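You operate a simulated robot arm through the tools that you are given. There is no shell and no other tool. Be economical: measure what you need, move in short steps, check, and stop when the job is done.

You are at the controls of a simulated robot arm. One attempt, no reset.

TASK
Bring the plate named on the pick card from the tall cabinet to the desk with the hutch; lock up.
Fine: The cabinet is locked; the card also names the drawer. Shut the drawer; leave the other plates.
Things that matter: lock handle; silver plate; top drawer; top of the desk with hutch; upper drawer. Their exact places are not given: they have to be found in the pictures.

The check looks at the end state, three seconds after you hand in, the way a careful person would. Anything else that was tipped, shoved, dropped, spilled or broken makes it a failure.

THE ROBOT
A 7-joint arm with a two-finger parallel gripper on a trunk, on a base that drives. Base frame: it is fixed to the floor where the robot stands at the start and does not move with it; the origin is under the middle of the robot, x ahead of it, y to its left, z up. Lengths are in m, angles in rad, forces in N, time in s.
With the tool pointing down near the work surface it reaches from about 0.34 to 0.78 m from the robot's upright axis, wherever it stands. Its first joint turns from -2.897 to 2.897 rad. Places, roughly: lock handle [0.7, 0, 1.3]; top drawer [0.8, 0.1, 1.1]; top of the desk with hutch [0.1, 1.1, 0.8]; upper drawer [0.8, 0.1, 0.8]. Payload 3.91 kg.
The tool frame sits at the grasp point between the pads (the TCP): z along the fingers, y along the line on which they close. The tips reach 0.03 m beyond it. Largest opening 0.11 m; finger width 0.02, thickness 0.01; the body of the gripper, 0.048 by 0.112 m, starts 0.055 m behind the TCP.
Orientation is that of the tool frame in the base frame, as a unit quaternion [x, y, z, w]. With the fingers straight down and closing along the base's y, the tool's x points along the base's -x, its y along +y and its z along -z.

THE INTERFACE
- The arm moves only by the tool servo_tool. Its arguments are lists of equal length, an entry for each row: "linear": the shift along the tool's x, y, z in units of 20 mm (1.0 is 20 mm), a list of three; "delta_rot": the turn, a rotation vector about the tool's x, y, z in units of 8 degrees (1.0 is 8 degrees), a list of three. In form: {"linear": [[x, y, z], ...], "delta_rot": [[rx, ry, rz], ...]}. A call has 1 to 8 rows; each row shifts and turns the commanded pose from where the row before left it, along the tool's axes as they then stand. "grip" is the finger opening in cm, from 0 to 11, set as the call begins (left out, the last holds). A call with a number of a shift or a turn outside -1 to 1 is refused whole. A row lasts 0.2 s, in which the tool goes at most 0.05 m and 0.15 rad; a call with a longer step from one row to the next is refused whole, and so is a gripper value outside its range. Where a pose cannot be reached the arm comes as near as it can. A force on the tool above 80 N (or 10 N above the force at the start of the call, whichever is more), or a blocked arm, ends the call early, and 0.2 s more pass. The fingers move at their own pace (about 0.153 m/s each) and stop on an object; they squeeze with about 33 N. The grip force told is the motor's: it shows also when the fingers shut on nothing. Time passes only in rows, and 0.2 s behind the last, so rows that do not move let the fingers close. It gives the time, the measured TCP pose, the force on the tool (base axes), the opening and the grip force at its end, in the units of the frame above (readings bear some noise), with the torque about the TCP (base axes, N m) and any sound that the robot's microphone picked up.
- Cameras (640 x 400 px; columns grow to the right, rows downward): "scene" is now at [0.0007, 0.1641, 1.6067]; the picture's right is [0.15, -0.99, 0.00], its down [-0.59, -0.09, -0.80] and it looks along [0.79, 0.12, -0.60] (base axes); focal length 214 px, centre (320, 200). "wrist" rides on the gripper at [0.077, 0.007, -0.114] in the tool frame; the picture's right is [-0.09, 1.00, 0.00], its down [-0.80, -0.07, -0.59] and it looks along [-0.59, -0.05, 0.80] (tool axes); focal length 270 px, centre (320, 200).
- get_image(camera): a new picture of that camera. It takes no simulated time.
- raise_lower(by): slides the trunk up (or, below 0, down) by that many m; the arm and the scene camera ride with it, the base frame stays. It gives what a move gives, with no picture.
- drive_base(legs): drives the robot by 1 to 6 legs, each [ahead, turn to the left] in m and rad, along the robot's own axes; the way and the turn of a leg run together, so that a leg with both is an arc; at most 1.5 m and 3.142 rad a leg. The arm and the cameras ride along, it lands a little off, and it stops where it bumps. It gives what a move gives.
- turn_head(pan, tilt): turns the head with the scene camera to pan (to the left, within 2.705 rad either way) and tilt (down, from -0.506 to 1.204), counted from straight ahead of the robot. It gives what a move gives.
- locate(camera, pixels): for up to 12 pixels [column, row] of the newest picture of that camera ("zoom" is the newest enlarged one), the place [x, y, z] in the base frame of the surface seen there, good to about 0.002 m, but the place of the scene camera against the robot may be out by one fixed shift of up to 0.012 m in any direction. It takes no simulated time.
- inspect(camera, box): a new picture of the part [left, top, right, bottom] of that camera's present view, enlarged. It takes no simulated time.
- hand_in(): hands the job in; it is judged then, once.

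Keep the steps short. Do not move on a guess: measure, check each grasp and each placing, and mend mistakes. In all there are 80 turns and 60 pictures (those below and enlarged ones count). Leave the gripper open and the arm clear of the work at the hand-in unless told otherwise, and finish with a single line.

The tools are called after "Request:" by a JSON object that holds its "op" and its "data". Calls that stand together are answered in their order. servo_tool: Moves the arm, as the interface text tells. Its arguments: {"type":"object","properties":{"linear":{"type":"array","items":{"type":"array","items":{"type":"number"}}},"delta_rot":{"type":"array","items":{"type":"array","items":{"type":"number"}}},"grip":{"type":"number"}},"required":["linear","delta_rot"]} The other tools are called the same way: raise_lower (by) slides the trunk up or down; drive_base (legs) drives the base; turn_head (pan, tilt) turns the head that bears the scene camera; get_image (camera) takes a picture; locate (camera, pixels) gives the place of the surface under pixels of a picture; inspect (camera, box) takes an enlarged picture of a part of a camera's view; hand_in () hands the job in.

At the start:

```text
time_s: 0.0
ee_pos: [0.412, -0.0177, 1.4127]
tool_rot: [0.0, 1.0, 0.001, -0.001]
wrist_force: [-0.1, 0.3, 0.1]
ft_torque: [0.01, 0.05, -0.02]
grip_width: 0.1099
finger_force: 0.0
trunk travel left (down, up): [-0.575, 0.035]
robot x, y, heading: [-0.0006, 0.0004, -0.004]
head pan, tilt: [0.152, 0.644]
```

scene: 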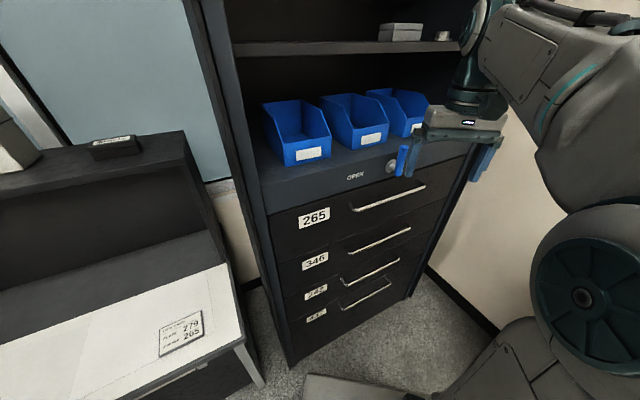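
wrist: 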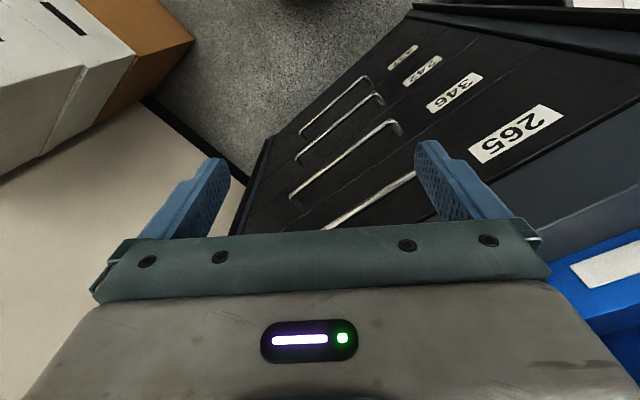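

I see the card on the desk near (180,333) and the lock near (385,170). I'll enlarge both.

Request:
{"op": "inspect", "data": {"camera": "scene", "box": [140, 300, 220, 365]}}

Request:
{"op": "inspect", "data": {"camera": "scene", "box": [280, 130, 480, 255]}}

```text
6.15 times, centred on (180, 332) of scene
```

zoom: 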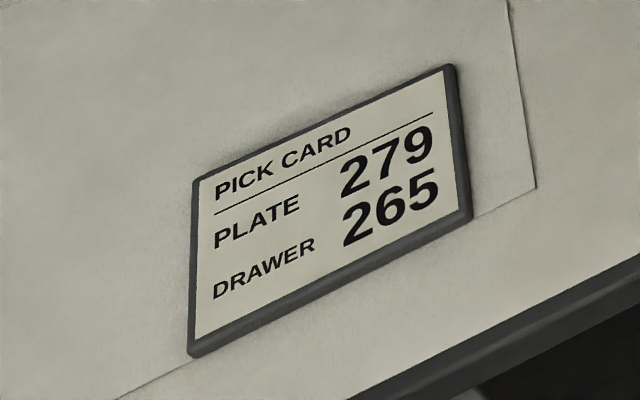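

```text
3.20 times, centred on (380, 192) of scene
```

zoom: 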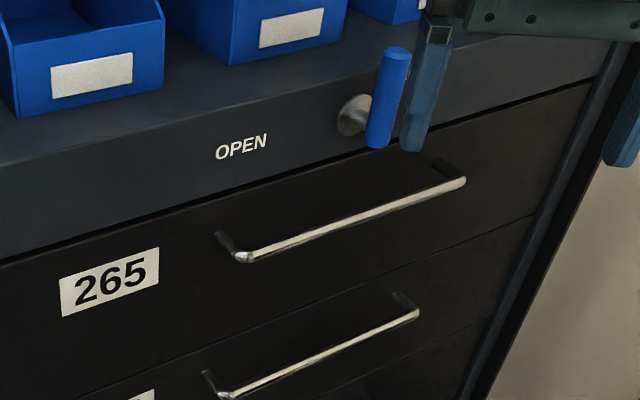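

Card: plate 279, drawer 265 (the top one). Next I'll measure the lever, knob, handles and desk.

Request:
{"op": "locate", "data": {"camera": "zoom", "pixels": [[396, 54], [388, 100], [377, 140], [350, 115], [365, 112], [240, 146], [248, 255], [460, 183], [350, 222], [222, 240], [110, 282], [330, 160]]}}

Request:
{"op": "get_image", "data": {"camera": "scene"}}

```text
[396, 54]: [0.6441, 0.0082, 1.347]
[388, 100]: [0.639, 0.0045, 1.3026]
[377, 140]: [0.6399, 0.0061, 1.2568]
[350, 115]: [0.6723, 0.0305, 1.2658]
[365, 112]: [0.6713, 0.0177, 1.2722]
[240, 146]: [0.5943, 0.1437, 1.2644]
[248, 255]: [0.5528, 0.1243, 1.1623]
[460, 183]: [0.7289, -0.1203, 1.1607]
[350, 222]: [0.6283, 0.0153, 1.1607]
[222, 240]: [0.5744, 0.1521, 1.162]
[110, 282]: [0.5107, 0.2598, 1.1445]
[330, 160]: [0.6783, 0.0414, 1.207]
```

```text
55 pictures are left
```

scene: 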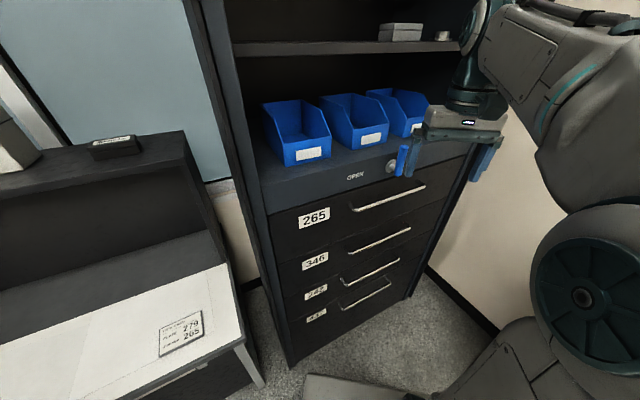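

The cabinet faces roughly (-0.81,-0.58), the lever points up, and "OPEN" is on its left. Before driving, I'll look around the robot: right, then left.

Request:
{"op": "turn_head", "data": {"pan": -1.0, "tilt": 0.7}}

Request:
{"op": "get_image", "data": {"camera": "scene"}}

Request:
{"op": "turn_head", "data": {"pan": 1.2, "tilt": 0.6}}

Request:
{"op": "get_image", "data": {"camera": "scene"}}

```text
time_s: 1.4
ee_pos: [0.4118, -0.0176, 1.4121]
tool_rot: [0.0, 1.0, 0.0, 0.0]
wrist_force: [0.1, 0.5, -0.1]
ft_torque: [0.0, -0.03, 0.01]
grip_width: 0.1101
finger_force: 0.1
trunk travel left (down, up): [-0.575, 0.035]
robot x, y, heading: [0.0078, 0.0037, -0.008]
head pan, tilt: [-1.0, 0.7]
```

```text
54 pictures are left
```

scene: 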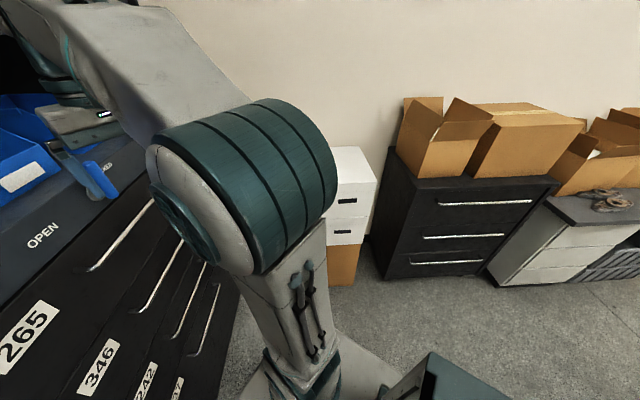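

```text
time_s: 3.4
ee_pos: [0.4113, -0.0174, 1.4109]
tool_rot: [0.0, 1.0, 0.0, 0.0]
wrist_force: [-0.4, -0.3, 0.3]
ft_torque: [-0.02, 0.03, -0.01]
grip_width: 0.1102
finger_force: 0.0
trunk travel left (down, up): [-0.575, 0.035]
robot x, y, heading: [0.0017, 0.0004, 0.003]
head pan, tilt: [1.201, 0.6]
```

```text
53 pictures are left
```

scene: 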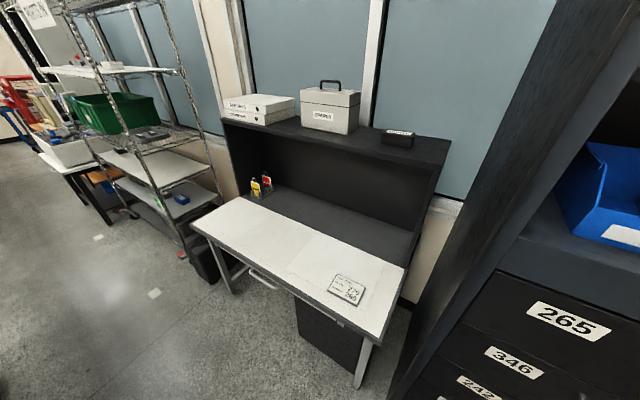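

Desk is clear except the card. Measuring desk corners, card, and hutch.

Request:
{"op": "locate", "data": {"camera": "scene", "pixels": [[195, 222], [378, 340], [403, 265], [245, 200], [300, 250], [345, 290], [380, 270], [330, 275], [365, 295], [360, 380], [440, 170], [235, 285]]}}

Request:
{"op": "turn_head", "data": {"pan": -1.0, "tilt": 0.7}}

Request:
{"op": "get_image", "data": {"camera": "scene"}}

Request:
{"op": "locate", "data": {"camera": "scene", "pixels": [[345, 280], [385, 278], [488, 275], [395, 160], [340, 220], [560, 185], [380, 150], [330, 160], [490, 285], [270, 60], [300, 310], [420, 310]]}}

```text
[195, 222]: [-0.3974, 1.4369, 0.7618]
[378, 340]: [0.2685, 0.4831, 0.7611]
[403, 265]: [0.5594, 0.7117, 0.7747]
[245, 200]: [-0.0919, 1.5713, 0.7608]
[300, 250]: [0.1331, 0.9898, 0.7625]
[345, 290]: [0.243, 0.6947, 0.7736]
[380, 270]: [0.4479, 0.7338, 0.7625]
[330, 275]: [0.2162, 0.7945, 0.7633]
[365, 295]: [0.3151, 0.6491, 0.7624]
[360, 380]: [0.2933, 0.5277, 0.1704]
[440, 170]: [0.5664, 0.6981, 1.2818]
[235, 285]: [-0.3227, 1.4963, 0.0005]
```

```text
time_s: 5.5
ee_pos: [0.4112, -0.0167, 1.4115]
tool_rot: [0.001, 1.0, 0.001, 0.0]
wrist_force: [-0.4, -0.5, -1.2]
ft_torque: [-0.01, -0.02, 0.01]
grip_width: 0.1099
finger_force: 0.1
trunk travel left (down, up): [-0.575, 0.035]
robot x, y, heading: [0.0016, 0.0011, 0.002]
head pan, tilt: [-1.0, 0.7]
```

```text
52 pictures are left
```

scene: 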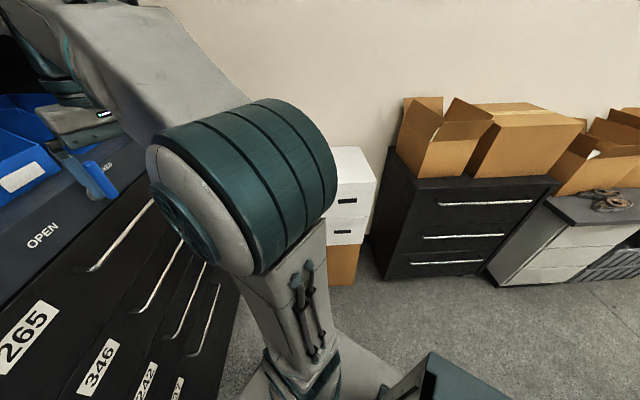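

```text
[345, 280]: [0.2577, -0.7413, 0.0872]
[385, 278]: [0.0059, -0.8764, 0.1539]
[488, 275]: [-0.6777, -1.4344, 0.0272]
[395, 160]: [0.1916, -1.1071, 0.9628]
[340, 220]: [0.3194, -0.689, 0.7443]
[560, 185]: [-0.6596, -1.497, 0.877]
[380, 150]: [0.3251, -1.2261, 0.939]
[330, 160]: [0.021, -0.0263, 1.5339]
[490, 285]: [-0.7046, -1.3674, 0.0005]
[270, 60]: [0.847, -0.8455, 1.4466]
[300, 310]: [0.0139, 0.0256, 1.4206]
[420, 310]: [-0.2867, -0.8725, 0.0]
```

Stack of boxes to the right around (0.3,-0.7), so I'll stand modestly back and to the right of here: about (-0.05,-0.31), heading 0.62, square to the cabinet. Drive: turn left 1.41, back 0.31, turn right 0.79.

Request:
{"op": "drive_base", "data": {"legs": [[0, 1.41], [-0.31, 0], [0, -0.787]]}}

Request:
{"op": "turn_head", "data": {"pan": -0.1, "tilt": 0.45}}

Request:
{"op": "get_image", "data": {"camera": "scene"}}

```text
time_s: 13.1
ee_pos: [0.2953, -0.0894, 1.411]
tool_rot: [-0.284, 0.959, 0.0, 0.0]
wrist_force: [0.0, 0.1, -0.2]
ft_torque: [0.01, 0.02, 0.01]
grip_width: 0.1101
finger_force: 0.0
trunk travel left (down, up): [-0.575, 0.035]
robot x, y, heading: [-0.0641, -0.3014, 0.574]
head pan, tilt: [-1.0, 0.7]
```

```text
time_s: 14.3
ee_pos: [0.295, -0.0913, 1.4116]
tool_rot: [-0.283, 0.959, 0.001, 0.0]
wrist_force: [0.0, -0.7, -0.5]
ft_torque: [-0.01, 0.02, -0.01]
grip_width: 0.1098
finger_force: 0.0
trunk travel left (down, up): [-0.575, 0.035]
robot x, y, heading: [-0.0581, -0.301, 0.577]
head pan, tilt: [-0.099, 0.45]
```

```text
51 pictures are left
```

scene: 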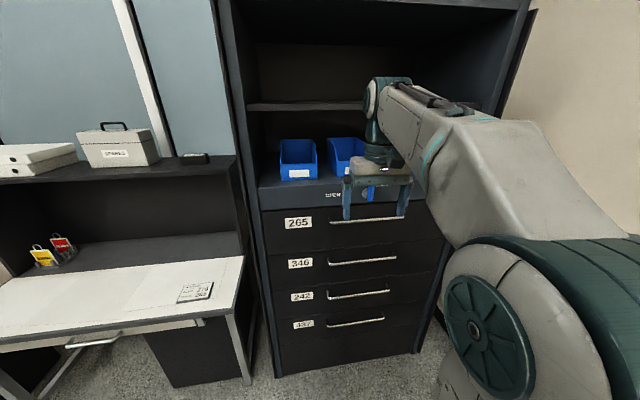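

Now I'll swing the tool from down to horizontal (turn about tool y by -90°), moving ahead and right at the same time.

Request:
{"op": "servo_tool", "data": {"linear": [[-0.8, -0.5, 0], [-0.79, -0.5, 0.11], [-0.77, -0.5, 0.22], [-0.73, -0.5, 0.33], [-0.68, -0.5, 0.42], [-0.61, -0.5, 0.51], [-0.535, -0.5, 0.595], [-0.45, -0.5, 0.665]], "delta_rot": [[0, -0.9, -0.33], [0, -1, 0], [0, -1, 0], [0, -1, 0], [0, -1, 0], [0, -1, 0], [0, -1, 0], [0, -1, 0]], "grip": 0}}

```text
time_s: 16.1
ee_pos: [0.4483, -0.0826, 1.4113]
tool_rot: [-0.26, 0.81, 0.159, 0.501]
wrist_force: [-0.1, -0.1, -0.2]
ft_torque: [0.04, -0.02, 0.0]
grip_width: 0.0
finger_force: 32.9
trunk travel left (down, up): [-0.575, 0.035]
robot x, y, heading: [-0.059, -0.3005, 0.578]
head pan, tilt: [-0.099, 0.45]
```

Request:
{"op": "servo_tool", "data": {"linear": [[-0.4, -0.9, 0.8], [-0.3, -0.9, 0.85], [-0.2, -0.9, 0.9], [0, -0.9, 0.9], [0, 0, 0]], "delta_rot": [[0, -1, 0], [0, -1, 0], [0, -1, 0], [0, -0.35, 0], [0, 0, 0]]}}

Request:
{"op": "get_image", "data": {"camera": "wrist"}}

Request:
{"op": "get_image", "data": {"camera": "scene"}}

```text
time_s: 17.3
ee_pos: [0.5452, -0.0992, 1.4083]
tool_rot: [-0.218, 0.672, 0.215, 0.674]
wrist_force: [-0.1, -0.7, 0.2]
ft_torque: [0.0, 0.0, -0.01]
grip_width: 0.0001
finger_force: 33.1
trunk travel left (down, up): [-0.575, 0.035]
robot x, y, heading: [-0.0569, -0.3013, 0.578]
head pan, tilt: [-0.099, 0.45]
```

```text
50 pictures are left
```

wrist: 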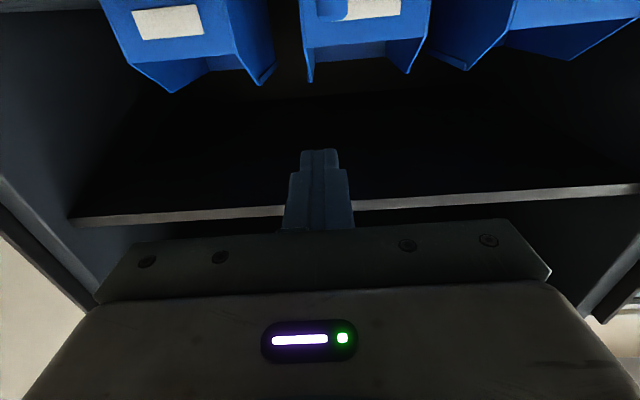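

```text
49 pictures are left
```

scene: 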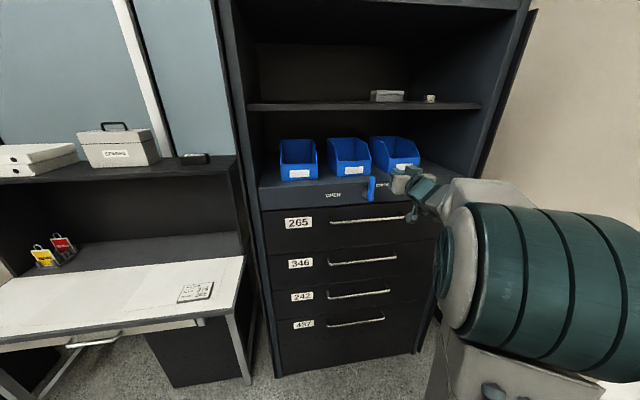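

Request:
{"op": "inspect", "data": {"camera": "scene", "box": [310, 165, 430, 240]}}

```text
5.33 times, centred on (370, 202) of scene
```

zoom: 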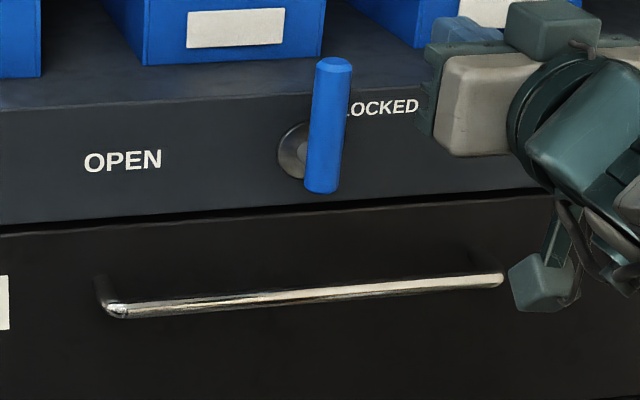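

Request:
{"op": "locate", "data": {"camera": "zoom", "pixels": [[334, 62], [325, 125], [320, 188], [290, 150], [298, 125], [285, 165], [345, 100], [312, 110], [385, 107], [122, 160], [340, 150], [300, 290]]}}

```text
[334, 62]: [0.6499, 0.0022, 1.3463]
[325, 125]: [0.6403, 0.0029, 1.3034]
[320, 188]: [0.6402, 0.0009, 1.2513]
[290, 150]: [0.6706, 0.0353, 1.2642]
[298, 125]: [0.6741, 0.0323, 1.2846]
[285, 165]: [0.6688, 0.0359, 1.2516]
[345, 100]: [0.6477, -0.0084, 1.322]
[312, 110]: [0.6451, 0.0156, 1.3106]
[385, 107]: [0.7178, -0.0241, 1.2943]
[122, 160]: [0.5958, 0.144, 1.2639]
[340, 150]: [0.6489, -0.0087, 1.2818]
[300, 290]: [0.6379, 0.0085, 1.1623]
```

Lever up = LOCKED, left = OPEN; pivot at about z 1.267. Tool is squared up. I bring the closed fingers to the lever's right, slightly in front of it.

Request:
{"op": "servo_tool", "data": {"linear": [[0.85, -0.2, 0.5], [0.85, -0.2, 0.5], [0.85, -0.2, 0.5], [0.85, -0.2, 0.5], [0.75, 0, 0.5], [0, 0, 0.5], [0, 0, 0]], "delta_rot": [[0, 0, 0], [0, 0, 0], [0, 0, 0], [0, 0, 0], [0, 0, 0], [0, 0, 0], [0, 0, 0]]}}

Request:
{"op": "inspect", "data": {"camera": "scene", "box": [310, 165, 430, 240]}}

Request:
{"op": "get_image", "data": {"camera": "wrist"}}

```text
time_s: 18.9
ee_pos: [0.6044, -0.0771, 1.327]
tool_rot: [-0.217, 0.673, 0.215, 0.674]
wrist_force: [0.2, 0.6, 0.6]
ft_torque: [0.0, 0.02, -0.02]
grip_width: 0.0
finger_force: 33.3
trunk travel left (down, up): [-0.575, 0.035]
robot x, y, heading: [-0.0629, -0.3018, 0.578]
head pan, tilt: [-0.099, 0.45]
```

```text
5.33 times, centred on (370, 202) of scene
```

zoom: 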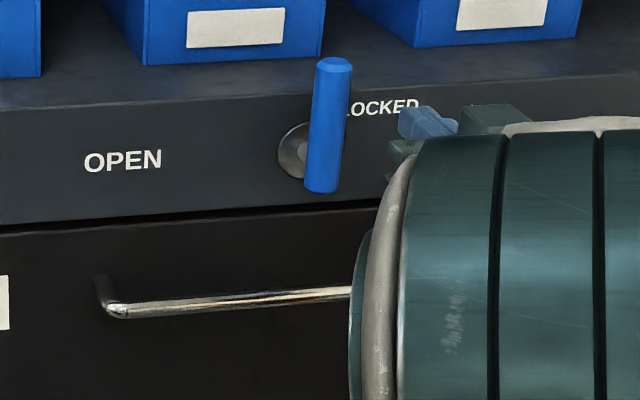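

```text
46 pictures are left
```

wrist: 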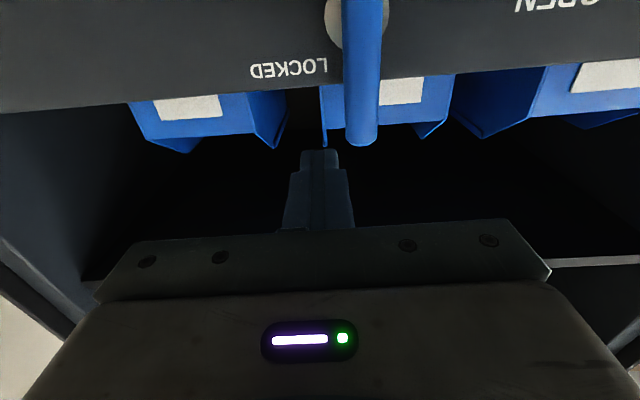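

The wrist view shows the lever (363,70) and knob. I'll measure it relative to the gripper.

Request:
{"op": "locate", "data": {"camera": "wrist", "pixels": [[362, 135], [363, 100], [364, 60], [346, 80], [379, 80], [364, 10], [335, 25], [290, 70], [335, 8], [318, 155]]}}

```text
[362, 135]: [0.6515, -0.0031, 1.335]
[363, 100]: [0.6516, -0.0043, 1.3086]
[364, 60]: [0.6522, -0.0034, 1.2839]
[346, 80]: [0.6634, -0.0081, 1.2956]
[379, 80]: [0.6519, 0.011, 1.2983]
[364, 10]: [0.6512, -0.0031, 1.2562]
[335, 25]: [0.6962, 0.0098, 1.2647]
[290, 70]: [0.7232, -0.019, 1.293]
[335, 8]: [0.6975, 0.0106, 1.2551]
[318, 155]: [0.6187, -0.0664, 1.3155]
```

Advance ~78 mm beside the lever (tips stay ~2 cm off the panel).

Request:
{"op": "servo_tool", "data": {"linear": [[0.05, 0, 0.8], [0.05, 0, 0.8], [0.05, 0, 0.8], [0.05, 0, 0.8], [0, 0, 0.7], [0, 0, 0]], "delta_rot": [[0, 0, 0], [0, 0, 0], [0, 0, 0], [0, 0, 0], [0, 0, 0], [0, 0, 0]]}}

Request:
{"op": "get_image", "data": {"camera": "wrist"}}

```text
time_s: 20.3
ee_pos: [0.6689, -0.031, 1.3236]
tool_rot: [-0.217, 0.673, 0.216, 0.673]
wrist_force: [-0.3, 0.1, 0.9]
ft_torque: [0.05, -0.03, -0.06]
grip_width: 0.0
finger_force: 33.4
trunk travel left (down, up): [-0.575, 0.035]
robot x, y, heading: [-0.0608, -0.3022, 0.573]
head pan, tilt: [-0.099, 0.45]
```

```text
45 pictures are left
```

wrist: 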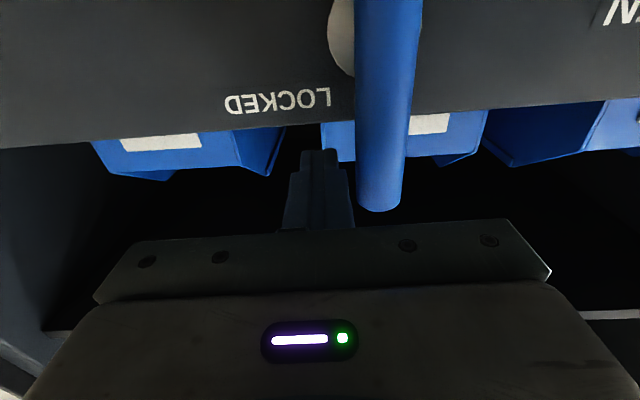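

Now push the lever along its arc, 90° to the left towards OPEN.

Request:
{"op": "servo_tool", "data": {"linear": [[-0.05, 0.69, 0], [-0.05, 0.69, 0], [0.04, 0.835, 0], [0.26, 0.79, 0], [0.45, 0.7, 0], [0.615, 0.56, 0], [0.74, 0.38, 0], [0.25, 0, 0]], "delta_rot": [[0, 0, 0], [0, 0, 0], [0, 0, 0], [0, 0, 0], [0, 0, 0], [0, 0, 0], [0, 0, 0], [0, 0, 0]]}}

Request:
{"op": "get_image", "data": {"camera": "wrist"}}

Request:
{"op": "inspect", "data": {"camera": "scene", "box": [310, 165, 430, 240]}}

```text
time_s: 22.1
ee_pos: [0.6147, 0.0444, 1.2853]
tool_rot: [-0.216, 0.669, 0.217, 0.677]
wrist_force: [10.3, 3.3, 29.8]
ft_torque: [0.2, -0.48, -0.15]
grip_width: 0.0
finger_force: 33.1
trunk travel left (down, up): [-0.575, 0.035]
robot x, y, heading: [-0.0573, -0.3006, 0.577]
head pan, tilt: [-0.099, 0.45]
```

```text
44 pictures are left
```

wrist: 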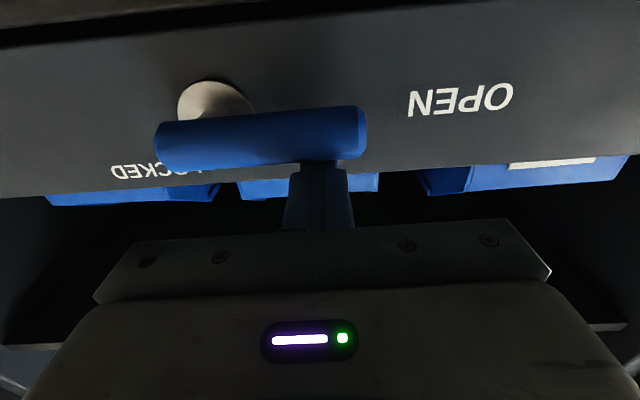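

```text
5.33 times, centred on (370, 202) of scene
```

zoom: 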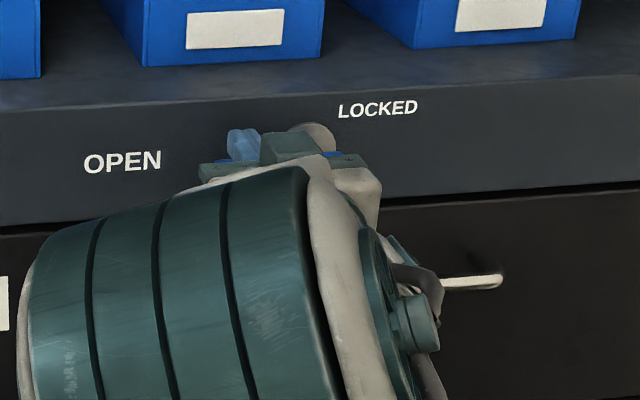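

Lever is horizontal towards OPEN and at its stop (30 N). Back off, then move in front of the drawer handle middle.

Request:
{"op": "servo_tool", "data": {"linear": [[-0.4, 0, 0], [0, 0, -1], [0, 0, -1], [0, 0, -1], [0, 0, -1], [0.9, -0.5, 0], [0.9, -0.5, 0], [0.9, -0.5, 0]], "delta_rot": [[0, 0, 0], [0, 0, 0], [0, 0, 0], [0, 0, 0], [0, 0, 0], [0, 0, 0], [0, 0, 0], [0, 0, 0]]}}

Request:
{"op": "servo_tool", "data": {"linear": [[0.9, -0.5, 0], [0.9, -0.5, 0], [0.9, -0.45, 0], [0.9, 0, 0], [0.3, 0, 0], [0, 0, 0]], "delta_rot": [[0, 0, 0], [0, 0, 0], [0, 0, 0], [0, 0, 0], [0, 0, 0], [0, 0, 0]]}}

Request:
{"op": "get_image", "data": {"camera": "scene"}}

Request:
{"op": "get_image", "data": {"camera": "wrist"}}

```text
time_s: 23.9
ee_pos: [0.5669, -0.0292, 1.2323]
tool_rot: [-0.216, 0.673, 0.215, 0.674]
wrist_force: [0.3, 0.4, 0.2]
ft_torque: [-0.01, 0.02, -0.02]
grip_width: 0.0
finger_force: 33.0
trunk travel left (down, up): [-0.575, 0.035]
robot x, y, heading: [-0.0605, -0.3026, 0.572]
head pan, tilt: [-0.099, 0.45]
```

```text
time_s: 25.3
ee_pos: [0.5825, -0.0496, 1.1547]
tool_rot: [-0.217, 0.673, 0.215, 0.674]
wrist_force: [0.7, -0.1, -0.6]
ft_torque: [0.0, 0.01, 0.03]
grip_width: 0.0002
finger_force: 33.1
trunk travel left (down, up): [-0.575, 0.035]
robot x, y, heading: [-0.0628, -0.298, 0.584]
head pan, tilt: [-0.099, 0.45]
```

```text
42 pictures are left
```

scene: 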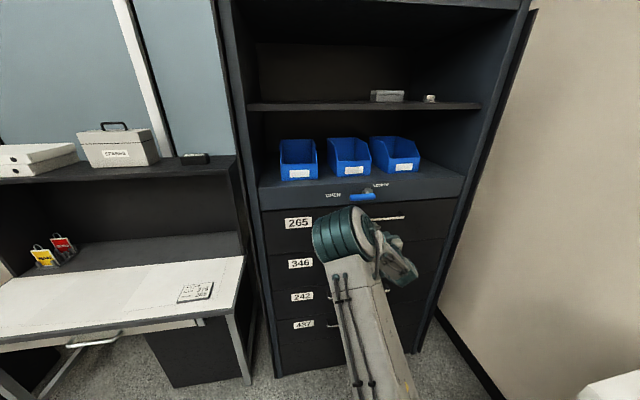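

```text
41 pictures are left
```

wrist: 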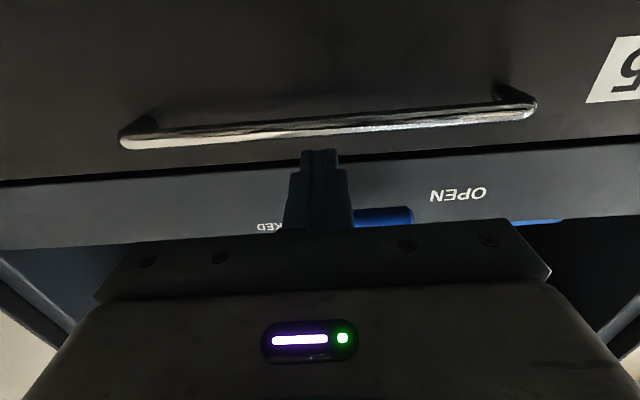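

Request:
{"op": "locate", "data": {"camera": "wrist", "pixels": [[320, 124], [320, 133], [320, 129], [135, 140], [520, 108], [320, 80]]}}

Request:
{"op": "servo_tool", "data": {"linear": [[0, 0, 0], [0, 0, 0], [0, 0, 0], [0, 0, 0], [0, 0, 0], [0, 0, 0], [0, 0, 0], [0, 0, 0]], "delta_rot": [[0, 0, 1], [0, 0, 1], [0, 0, 1], [0, 0, 1], [0, 0, 1], [0, 0, 1], [0, 0, 1], [0, 0, 1]], "grip": 6}}

```text
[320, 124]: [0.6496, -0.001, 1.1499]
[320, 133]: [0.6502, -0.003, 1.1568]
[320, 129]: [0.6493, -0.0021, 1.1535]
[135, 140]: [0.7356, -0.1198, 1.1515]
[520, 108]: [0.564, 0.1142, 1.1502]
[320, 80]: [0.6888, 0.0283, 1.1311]
```

```text
time_s: 27.1
ee_pos: [0.5839, -0.0501, 1.1539]
tool_rot: [0.174, 0.686, 0.539, 0.457]
wrist_force: [0.6, -0.7, -0.1]
ft_torque: [-0.01, 0.0, 0.01]
grip_width: 0.06
finger_force: 0.2
trunk travel left (down, up): [-0.575, 0.035]
robot x, y, heading: [-0.0569, -0.3022, 0.573]
head pan, tilt: [-0.099, 0.45]
```

Bar at s≈0.531, z≈1.1535. Finish the roll, advance ~87 mm straddling the bar, then close.

Request:
{"op": "servo_tool", "data": {"linear": [[0, 0, 0], [0, 0, 0], [0, 0, 0], [0, 0, 0.85], [0, 0, 0.85], [0, 0, 0.9], [0, 0, 0.9], [0, 0, 0.85]], "delta_rot": [[0, 0, 1], [0, 0, 1], [0, 0, 1], [0, 0, 0.25], [0, 0, 0], [0, 0, 0], [0, 0, 0], [0, 0, 0]]}}

Request:
{"op": "get_image", "data": {"camera": "wrist"}}

```text
time_s: 28.9
ee_pos: [0.6533, -0.0007, 1.155]
tool_rot: [0.322, 0.63, 0.628, 0.325]
wrist_force: [-0.2, -0.7, 1.0]
ft_torque: [-0.03, -0.01, 0.01]
grip_width: 0.0601
finger_force: 0.2
trunk travel left (down, up): [-0.575, 0.035]
robot x, y, heading: [-0.0603, -0.3055, 0.576]
head pan, tilt: [-0.099, 0.45]
```

```text
40 pictures are left
```

wrist: 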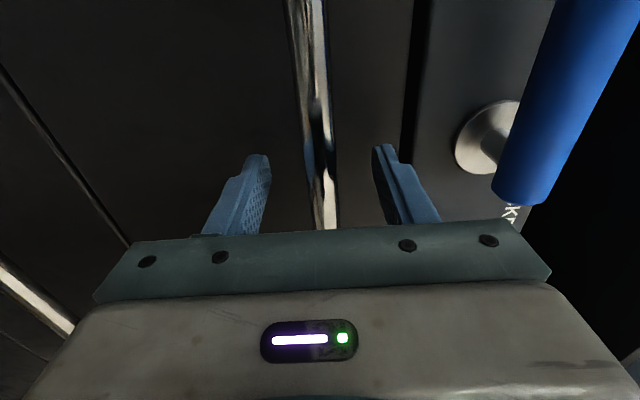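

The bar is between the fingers. Close and let them settle.

Request:
{"op": "servo_tool", "data": {"linear": [[0, 0, 0], [0, 0, 0], [0, 0, 0]], "delta_rot": [[0, 0, 0], [0, 0, 0], [0, 0, 0]], "grip": 0}}

Request:
{"op": "servo_tool", "data": {"linear": [[0, 0, -0.5], [0, 0, -0.5], [0, 0, -0.8], [0, 0, -0.8]], "delta_rot": [[0, 0, 0], [0, 0, 0], [0, 0, 0], [0, 0, 0]]}}

Request:
{"op": "get_image", "data": {"camera": "scene"}}

```text
time_s: 29.7
ee_pos: [0.6532, 0.0001, 1.155]
tool_rot: [0.323, 0.629, 0.629, 0.325]
wrist_force: [1.8, 1.3, 6.7]
ft_torque: [0.21, 0.06, -0.03]
grip_width: 0.0157
finger_force: 45.1
trunk travel left (down, up): [-0.575, 0.035]
robot x, y, heading: [-0.0561, -0.3019, 0.579]
head pan, tilt: [-0.099, 0.45]
```

```text
time_s: 30.7
ee_pos: [0.6089, -0.0321, 1.155]
tool_rot: [0.322, 0.629, 0.629, 0.325]
wrist_force: [-1.8, -1.1, 13.3]
ft_torque: [0.09, 0.2, 1.12]
grip_width: 0.0158
finger_force: 45.0
trunk travel left (down, up): [-0.575, 0.035]
robot x, y, heading: [-0.0612, -0.2996, 0.576]
head pan, tilt: [-0.099, 0.45]
```

```text
39 pictures are left
```

scene: 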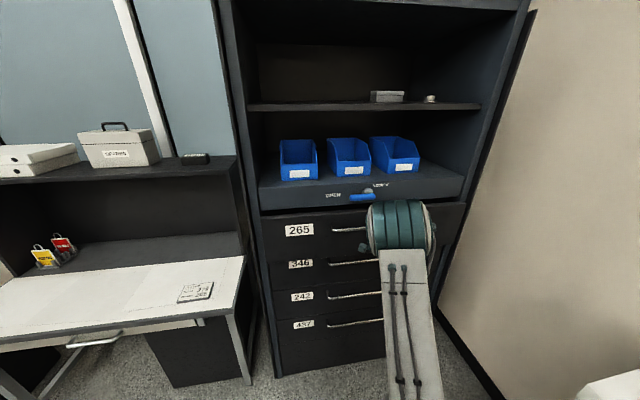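

The drawer is sliding out. Continue pulling in steps.

Request:
{"op": "servo_tool", "data": {"linear": [[0, 0, -0.9], [0, 0, -0.9], [0, 0, -0.9], [0, 0, -0.9], [0, 0, -0.9], [0, 0, -0.9], [0, 0, -0.9]], "delta_rot": [[0, 0, 0], [0, 0, 0], [0, 0, 0], [0, 0, 0], [0, 0, 0], [0, 0, 0], [0, 0, 0]]}}

Request:
{"op": "get_image", "data": {"camera": "scene"}}

```text
time_s: 32.3
ee_pos: [0.5077, -0.1068, 1.1571]
tool_rot: [0.321, 0.629, 0.629, 0.324]
wrist_force: [-5.8, 1.7, 18.0]
ft_torque: [0.21, 0.27, -0.22]
grip_width: 0.016
finger_force: 45.5
trunk travel left (down, up): [-0.575, 0.035]
robot x, y, heading: [-0.0589, -0.3038, 0.579]
head pan, tilt: [-0.099, 0.45]
```

```text
38 pictures are left
```

scene: 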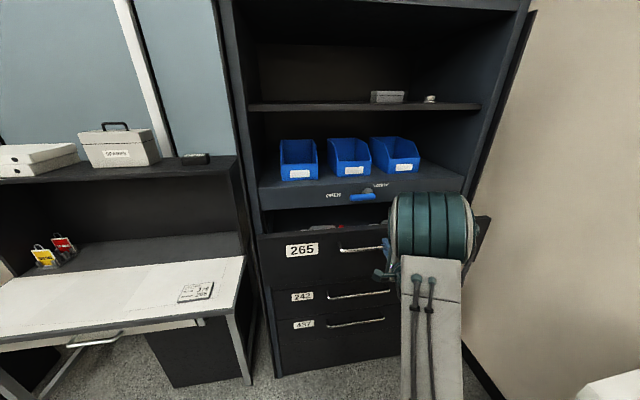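

Request:
{"op": "servo_tool", "data": {"linear": [[0, 0, -0.8], [0, 0, -0.8], [0, 0, -0.8], [0, 0, -0.8], [0, 0, -0.8], [0, 0, 0]], "delta_rot": [[0, 0, 0], [0, 0, 0], [0, 0, 0], [0, 0, 0], [0, 0, 0], [0, 0, 0]]}}

Request:
{"op": "turn_head", "data": {"pan": -0.1, "tilt": 0.75}}

Request:
{"op": "get_image", "data": {"camera": "scene"}}

```text
time_s: 33.7
ee_pos: [0.4451, -0.1531, 1.1562]
tool_rot: [0.322, 0.627, 0.63, 0.326]
wrist_force: [3.4, -6.6, 29.7]
ft_torque: [0.14, 0.04, -0.21]
grip_width: 0.0156
finger_force: 44.5
trunk travel left (down, up): [-0.575, 0.035]
robot x, y, heading: [-0.0597, -0.3037, 0.575]
head pan, tilt: [-0.099, 0.45]
```

```text
time_s: 34.5
ee_pos: [0.4439, -0.1526, 1.1559]
tool_rot: [0.323, 0.627, 0.63, 0.325]
wrist_force: [5.7, -9.8, 32.0]
ft_torque: [0.16, 0.07, -1.17]
grip_width: 0.0158
finger_force: 45.5
trunk travel left (down, up): [-0.575, 0.035]
robot x, y, heading: [-0.064, -0.3053, 0.578]
head pan, tilt: [-0.099, 0.75]
```

```text
37 pictures are left
```

scene: 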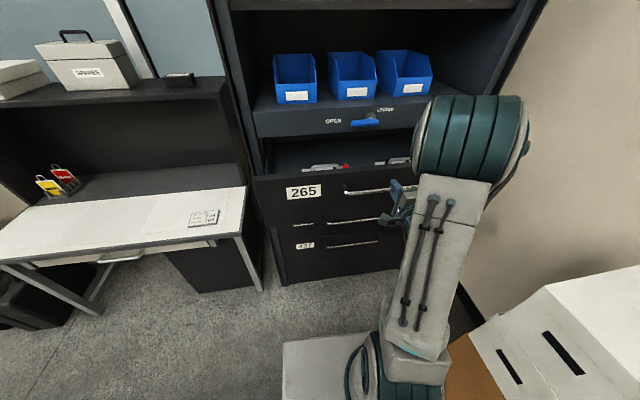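

Open by about 26 cm. Zoom into the drawer contents.

Request:
{"op": "inspect", "data": {"camera": "scene", "box": [260, 130, 420, 230]}}

```text
4.00 times, centred on (340, 180) of scene
```

zoom: 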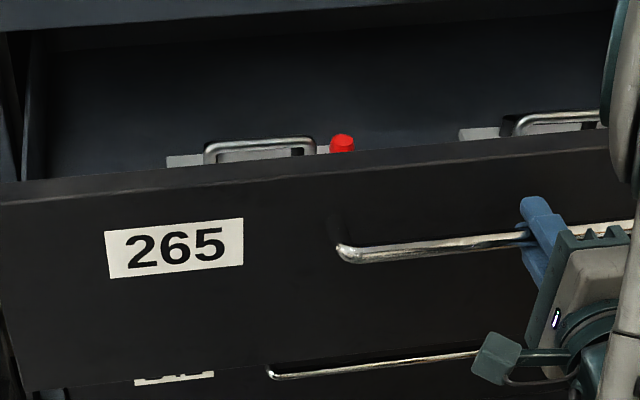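

Request:
{"op": "locate", "data": {"camera": "zoom", "pixels": [[215, 150], [260, 142], [310, 145], [185, 160], [342, 145], [515, 122], [560, 116], [480, 133], [60, 150], [400, 100], [60, 190], [560, 147]]}}

```text
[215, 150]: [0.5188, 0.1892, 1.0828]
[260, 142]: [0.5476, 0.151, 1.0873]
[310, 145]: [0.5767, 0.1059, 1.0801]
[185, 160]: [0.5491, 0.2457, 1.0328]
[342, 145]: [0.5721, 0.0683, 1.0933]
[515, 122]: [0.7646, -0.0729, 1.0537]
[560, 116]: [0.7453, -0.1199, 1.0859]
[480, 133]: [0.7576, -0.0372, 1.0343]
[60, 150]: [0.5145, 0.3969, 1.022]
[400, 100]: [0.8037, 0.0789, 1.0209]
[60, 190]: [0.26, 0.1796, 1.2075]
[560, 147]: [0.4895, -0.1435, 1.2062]
```

The plates sit too close under the lock panel (s≈0.53 versus panel 0.57), so the drawer must open further. Pull more.

Request:
{"op": "servo_tool", "data": {"linear": [[0, 0, -0.8], [0, 0, -0.8], [0, 0, -0.8], [0, 0, -0.8], [0, 0, -0.8], [0, 0, 0]], "delta_rot": [[0, 0, 0], [0, 0, 0], [0, 0, 0], [0, 0, 0], [0, 0, 0], [0, 0, 0]]}}

Request:
{"op": "get_image", "data": {"camera": "scene"}}

```text
time_s: 35.9
ee_pos: [0.4258, -0.19, 1.1561]
tool_rot: [0.318, 0.637, 0.628, 0.314]
wrist_force: [-27.4, 43.0, -23.3]
ft_torque: [-0.16, -0.09, -0.1]
grip_width: 0.0152
finger_force: 45.3
out of reach, approached as far as the arm can: row 1, 2, 3, 4, 5
trunk travel left (down, up): [-0.575, 0.035]
robot x, y, heading: [-0.0586, -0.2969, 0.586]
head pan, tilt: [-0.099, 0.75]
```

```text
35 pictures are left
```

scene: 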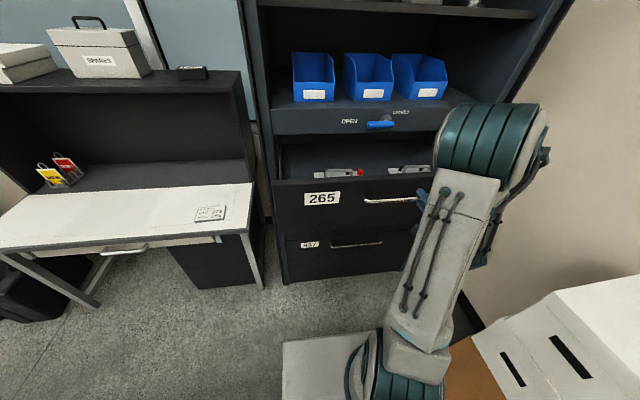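

Arm hit its near limit and slid on the bar. Relax the grip, re-close, then pull by backing the base.

Request:
{"op": "servo_tool", "data": {"linear": [[0, 0, 0], [0, 0, 0]], "delta_rot": [[0, 0, 0], [0, 0, 0]], "grip": 4}}

Request:
{"op": "get_image", "data": {"camera": "wrist"}}

```text
time_s: 36.5
ee_pos: [0.4296, -0.1994, 1.1583]
tool_rot: [0.32, 0.631, 0.628, 0.324]
wrist_force: [0.4, -0.2, 1.0]
ft_torque: [0.0, 0.0, 0.05]
grip_width: 0.0401
finger_force: 0.0
trunk travel left (down, up): [-0.575, 0.035]
robot x, y, heading: [-0.0577, -0.2978, 0.575]
head pan, tilt: [-0.099, 0.75]
```

```text
34 pictures are left
```

wrist: 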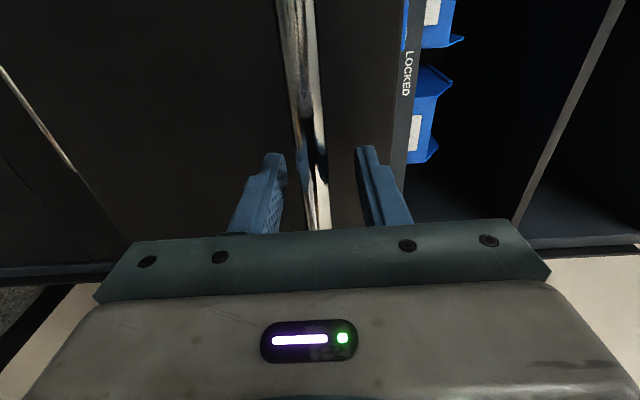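

Request:
{"op": "servo_tool", "data": {"linear": [[0, 0, 0], [0, 0, 0]], "delta_rot": [[0, 0, 0], [0, 0, 0]], "grip": 0}}

Request:
{"op": "drive_base", "data": {"legs": [[-0.12, 0]]}}

Request:
{"op": "get_image", "data": {"camera": "scene"}}

```text
time_s: 37.1
ee_pos: [0.4309, -0.1959, 1.1557]
tool_rot: [0.32, 0.634, 0.628, 0.318]
wrist_force: [-25.8, 37.2, -24.4]
ft_torque: [0.23, 0.25, 0.41]
grip_width: 0.0159
finger_force: 45.3
trunk travel left (down, up): [-0.575, 0.035]
robot x, y, heading: [-0.0587, -0.3023, 0.582]
head pan, tilt: [-0.099, 0.75]
```

```text
time_s: 38.3
ee_pos: [0.3429, -0.2628, 1.1544]
tool_rot: [0.323, 0.633, 0.626, 0.321]
wrist_force: [1.0, 0.4, 0.0]
ft_torque: [-0.02, 0.02, 0.02]
grip_width: 0.0003
finger_force: 37.5
trunk travel left (down, up): [-0.575, 0.035]
robot x, y, heading: [-0.159, -0.3698, 0.575]
head pan, tilt: [-0.099, 0.75]
```

```text
33 pictures are left
```

scene: 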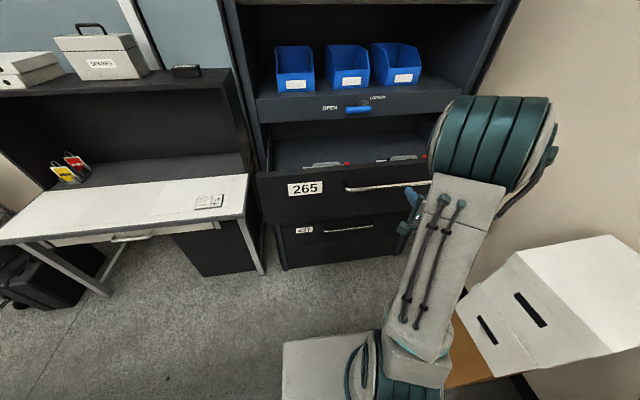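

The grip slipped off, perhaps at the drawer's stop. Measure where the drawer is now.

Request:
{"op": "inspect", "data": {"camera": "scene", "box": [250, 90, 450, 215]}}

Request:
{"op": "locate", "data": {"camera": "zoom", "pixels": [[320, 315], [480, 303], [180, 240], [240, 238], [307, 240], [430, 225], [470, 220], [100, 190], [320, 160]]}}

```text
3.20 times, centred on (350, 152) of scene
```

zoom: 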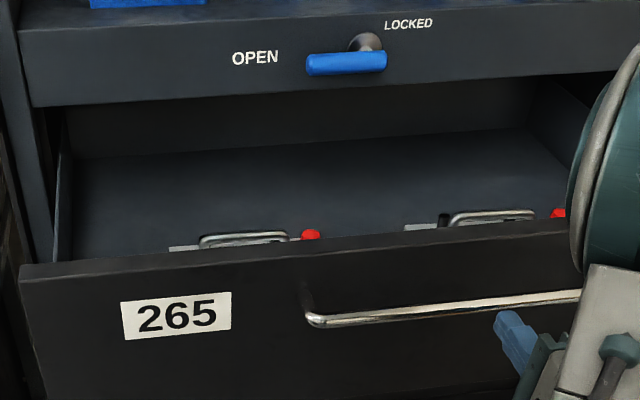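

```text
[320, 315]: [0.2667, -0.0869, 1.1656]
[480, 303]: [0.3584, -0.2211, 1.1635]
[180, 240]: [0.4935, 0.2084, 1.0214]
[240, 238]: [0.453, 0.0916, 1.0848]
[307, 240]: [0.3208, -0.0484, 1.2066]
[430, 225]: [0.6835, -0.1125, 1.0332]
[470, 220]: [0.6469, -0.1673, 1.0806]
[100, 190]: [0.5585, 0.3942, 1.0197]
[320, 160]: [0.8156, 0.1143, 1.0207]
```

Drawer is out ~36 cm and the plates are now ~14 cm clear of the panel. Back off, raise the arm.

Request:
{"op": "servo_tool", "data": {"linear": [[0, 0, -0.8], [0, 0.9, 0], [0, 0.9, 0], [0, 0.9, 0], [0, 0.9, 0], [0, 0.9, 0], [0, 0.9, 0], [0, 0.9, 0]], "delta_rot": [[0, 0, 0], [0, 0, 0], [0, 0, 0], [0, 0, 0], [0, 0, 0], [0, 0, 0], [0, 0, 0], [0, 0, 0]]}}

Request:
{"op": "servo_tool", "data": {"linear": [[0, 1, 0], [0, 1, 0], [0, 1, 0], [0, 1, 0], [0, 1, 0], [0, 0, 0], [0, 0, 0], [0, 0, 0]], "delta_rot": [[0, 0, 0], [0, 0, 0], [0, 0, 0], [0, 0, 0], [0, 0, 0], [0, 0, -1], [0, 0, -1], [0, 0, -1]]}}

Request:
{"op": "servo_tool", "data": {"linear": [[0, 0, 0], [0, 0, 0], [0, 0, 0], [0, 0, 0], [0, 0, 0], [0, 0, 0], [0, 0, 0], [0, 0, 0]], "delta_rot": [[0, 0, -1], [0, 0, -1], [0, 0, -1], [0, 0, -1], [0, 0, -1], [0, 0, -1], [0, 0, -1], [0, 0, -1]]}}

```text
time_s: 40.1
ee_pos: [0.3297, -0.2797, 1.2851]
tool_rot: [0.322, 0.63, 0.629, 0.322]
wrist_force: [0.2, 0.4, 0.3]
ft_torque: [0.0, 0.02, 0.01]
grip_width: 0.0
finger_force: 37.8
out of reach, approached as far as the arm can: row 1
trunk travel left (down, up): [-0.575, 0.035]
robot x, y, heading: [-0.1605, -0.3657, 0.577]
head pan, tilt: [-0.099, 0.75]
```

```text
time_s: 41.9
ee_pos: [0.3312, -0.2797, 1.3847]
tool_rot: [0.182, 0.684, 0.547, 0.447]
wrist_force: [0.1, 0.1, -0.9]
ft_torque: [-0.01, -0.03, 0.0]
grip_width: 0.0
finger_force: 37.6
trunk travel left (down, up): [-0.575, 0.035]
robot x, y, heading: [-0.162, -0.3701, 0.576]
head pan, tilt: [-0.099, 0.75]
```

```text
time_s: 43.7
ee_pos: [0.3304, -0.2793, 1.3851]
tool_rot: [-0.208, 0.676, 0.228, 0.669]
wrist_force: [0.1, 0.4, 0.4]
ft_torque: [0.02, -0.03, -0.01]
grip_width: 0.0
finger_force: 37.2
trunk travel left (down, up): [-0.575, 0.035]
robot x, y, heading: [-0.1604, -0.3667, 0.575]
head pan, tilt: [-0.099, 0.75]
```

Now pitch the tool back down while moving over the drawer.

Request:
{"op": "servo_tool", "data": {"linear": [[0, 0.3, 1], [-0.14, 0.3, 0.99], [-0.28, 0.3, 0.96], [-0.41, 0.3, 0.91], [-0.53, 0.3, 0.85], [-0.64, 0.3, 0.77], [-0.74, 0.3, 0.67], [-0.83, 0.3, 0.56]], "delta_rot": [[0, 0.9, -0.25], [0, 1, 0], [0, 1, 0], [0, 1, 0], [0, 1, 0], [0, 1, 0], [0, 1, 0], [0, 1, 0]]}}

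Request:
{"op": "servo_tool", "data": {"linear": [[-0.9, 0.3, 0.45], [-0.95, 0.3, 0.32], [-0.98, 0.3, 0.19], [-1, 0, 0.05], [-1, 0, 0], [0, 0, 0]], "delta_rot": [[0, 1, 0], [0, 1, 0], [0, 1, 0], [0, 0.35, 0], [0, 0, 0], [0, 0, 0]]}}

Request:
{"op": "get_image", "data": {"camera": "wrist"}}

```text
time_s: 45.5
ee_pos: [0.4336, -0.1447, 1.3857]
tool_rot: [-0.299, 0.926, 0.069, 0.219]
wrist_force: [-0.6, 0.6, -0.3]
ft_torque: [0.03, 0.01, 0.01]
grip_width: 0.0
finger_force: 37.9
trunk travel left (down, up): [-0.575, 0.035]
robot x, y, heading: [-0.1626, -0.3714, 0.578]
head pan, tilt: [-0.099, 0.75]
```

```text
time_s: 46.9
ee_pos: [0.4349, -0.1101, 1.3701]
tool_rot: [-0.308, 0.951, 0.006, 0.023]
wrist_force: [0.2, 0.0, 0.8]
ft_torque: [0.02, -0.02, -0.02]
grip_width: 0.0002
finger_force: 37.5
out of reach, approached as far as the arm can: row 3, 4, 5
trunk travel left (down, up): [-0.575, 0.035]
robot x, y, heading: [-0.1611, -0.3642, 0.578]
head pan, tilt: [-0.099, 0.75]
```

```text
31 pictures are left
```

wrist: 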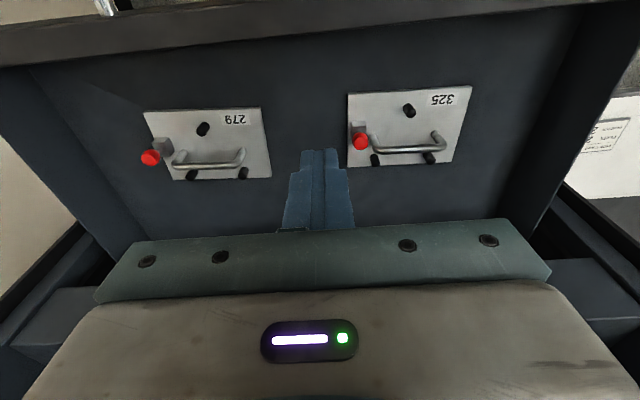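

Plate 279 is the right one (picture left, at (205,145)). Take a closer look at its handle and the red knob.

Request:
{"op": "inspect", "data": {"camera": "wrist", "box": [120, 90, 300, 202]}}

Request:
{"op": "locate", "data": {"camera": "zoom", "pixels": [[190, 265], [310, 268], [430, 250], [105, 240], [295, 140], [260, 308], [440, 295], [100, 80], [500, 70], [530, 310], [205, 320], [150, 200]]}}

```text
3.56 times, centred on (210, 146) of wrist
```

zoom: 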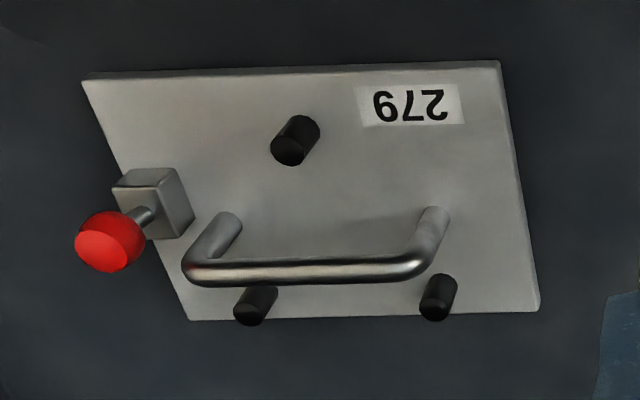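

```text
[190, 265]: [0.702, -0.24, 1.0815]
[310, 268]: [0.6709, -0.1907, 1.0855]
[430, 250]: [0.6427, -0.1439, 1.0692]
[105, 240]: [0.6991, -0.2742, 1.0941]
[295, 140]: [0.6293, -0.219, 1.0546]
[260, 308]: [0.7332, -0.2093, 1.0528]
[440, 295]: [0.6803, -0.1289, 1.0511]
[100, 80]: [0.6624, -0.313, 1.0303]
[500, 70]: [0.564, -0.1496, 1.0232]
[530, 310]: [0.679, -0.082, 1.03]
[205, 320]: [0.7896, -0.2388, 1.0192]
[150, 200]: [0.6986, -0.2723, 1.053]
```

Drive ahead 0.15 m to bring plate 279's handle (≈(0.671,-0.19,1.083)) within reach.

Request:
{"op": "drive_base", "data": {"legs": [[0.15, 0]]}}

Request:
{"op": "servo_tool", "data": {"linear": [[0, -1, 0], [0, -1, 0], [0, -1, 0], [0, -1, 0], [0, -1, 0], [0, -1, 0], [0, 0, 0]], "delta_rot": [[0, 0.3, 0], [0, 0, 0], [0, 0, 0], [0, 0, 0], [0, 0, 0], [0, 0, 0], [0, 0, 0]], "grip": 6}}

```text
time_s: 48.3
ee_pos: [0.5601, -0.0288, 1.3695]
tool_rot: [-0.308, 0.951, 0.005, 0.023]
wrist_force: [0.4, -0.4, -0.9]
ft_torque: [0.01, 0.01, 0.0]
grip_width: 0.0
finger_force: 37.6
trunk travel left (down, up): [-0.575, 0.035]
robot x, y, heading: [-0.0334, -0.2881, 0.58]
head pan, tilt: [-0.099, 0.75]
```

```text
time_s: 49.9
ee_pos: [0.6002, -0.1249, 1.3494]
tool_rot: [-0.308, 0.951, -0.001, 0.004]
wrist_force: [-1.3, 0.9, 0.3]
ft_torque: [0.02, -0.03, 0.0]
grip_width: 0.0603
finger_force: 0.1
out of reach, approached as far as the arm can: row 1, 2, 3, 4, 5, 6
trunk travel left (down, up): [-0.575, 0.035]
robot x, y, heading: [-0.0392, -0.2871, 0.576]
head pan, tilt: [-0.099, 0.75]
```

Too high to reach that far; descend 12 cm, then turn the tool so the fingers close across the handle.

Request:
{"op": "servo_tool", "data": {"linear": [[0, 0, 0.9], [0, 0, 0.9], [0, 0, 0.9], [0, 0, 0.9], [0, 0, 0], [0, 0, 0], [0, 0, 0], [0, 0, 0]], "delta_rot": [[0, 0, 0], [0, 0, 0], [0, 0, 0], [0, 0, 0], [0, 0, 1], [0, 0, 1], [0, 0, 1], [0, 0, 1]]}}

Request:
{"op": "servo_tool", "data": {"linear": [[0, 0, 0], [0, 0, 0], [0, 0, 0], [0, 0, 0], [0, 0, 0], [0, 0, 0], [0, 0, 0], [0, 0, 0]], "delta_rot": [[0, 0, 1], [0, 0, 1], [0, 0, 1], [0, 0, 1], [0, 0, 1], [0, 0, 1], [0, 0, 1], [0, 0, 0.8]]}}

Request:
{"op": "get_image", "data": {"camera": "wrist"}}

```text
time_s: 51.7
ee_pos: [0.6002, -0.1241, 1.2795]
tool_rot: [-0.033, 0.999, 0.001, 0.004]
wrist_force: [-0.4, 0.0, 0.2]
ft_torque: [0.02, 0.01, 0.02]
grip_width: 0.0601
finger_force: 0.0
trunk travel left (down, up): [-0.575, 0.035]
robot x, y, heading: [-0.0397, -0.285, 0.577]
head pan, tilt: [-0.099, 0.75]
```

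```text
time_s: 53.5
ee_pos: [0.5993, -0.1248, 1.2778]
tool_rot: [0.489, 0.872, 0.002, 0.003]
wrist_force: [0.2, -0.2, 0.2]
ft_torque: [-0.02, -0.01, 0.0]
grip_width: 0.0599
finger_force: 0.1
trunk travel left (down, up): [-0.575, 0.035]
robot x, y, heading: [-0.0374, -0.2848, 0.58]
head pan, tilt: [-0.099, 0.75]
```

```text
29 pictures are left
```

wrist: 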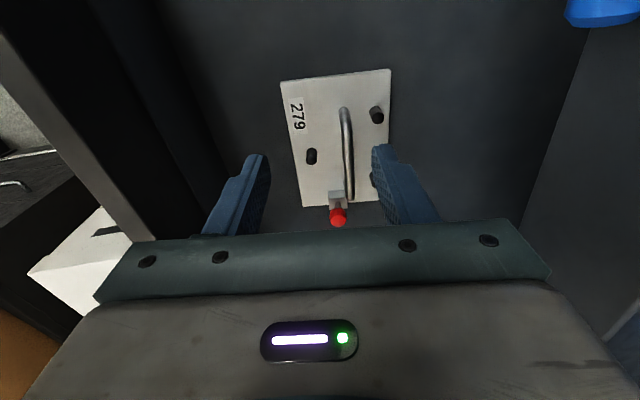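

Request:
{"op": "locate", "data": {"camera": "wrist", "pixels": [[345, 112], [349, 150], [350, 192], [338, 218], [285, 85], [388, 75], [304, 203]]}}

```text
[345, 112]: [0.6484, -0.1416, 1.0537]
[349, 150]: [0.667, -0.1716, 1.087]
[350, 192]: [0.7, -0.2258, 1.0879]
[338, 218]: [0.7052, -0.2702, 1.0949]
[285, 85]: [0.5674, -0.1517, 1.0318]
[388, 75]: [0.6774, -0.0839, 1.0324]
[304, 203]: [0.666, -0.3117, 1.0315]
```

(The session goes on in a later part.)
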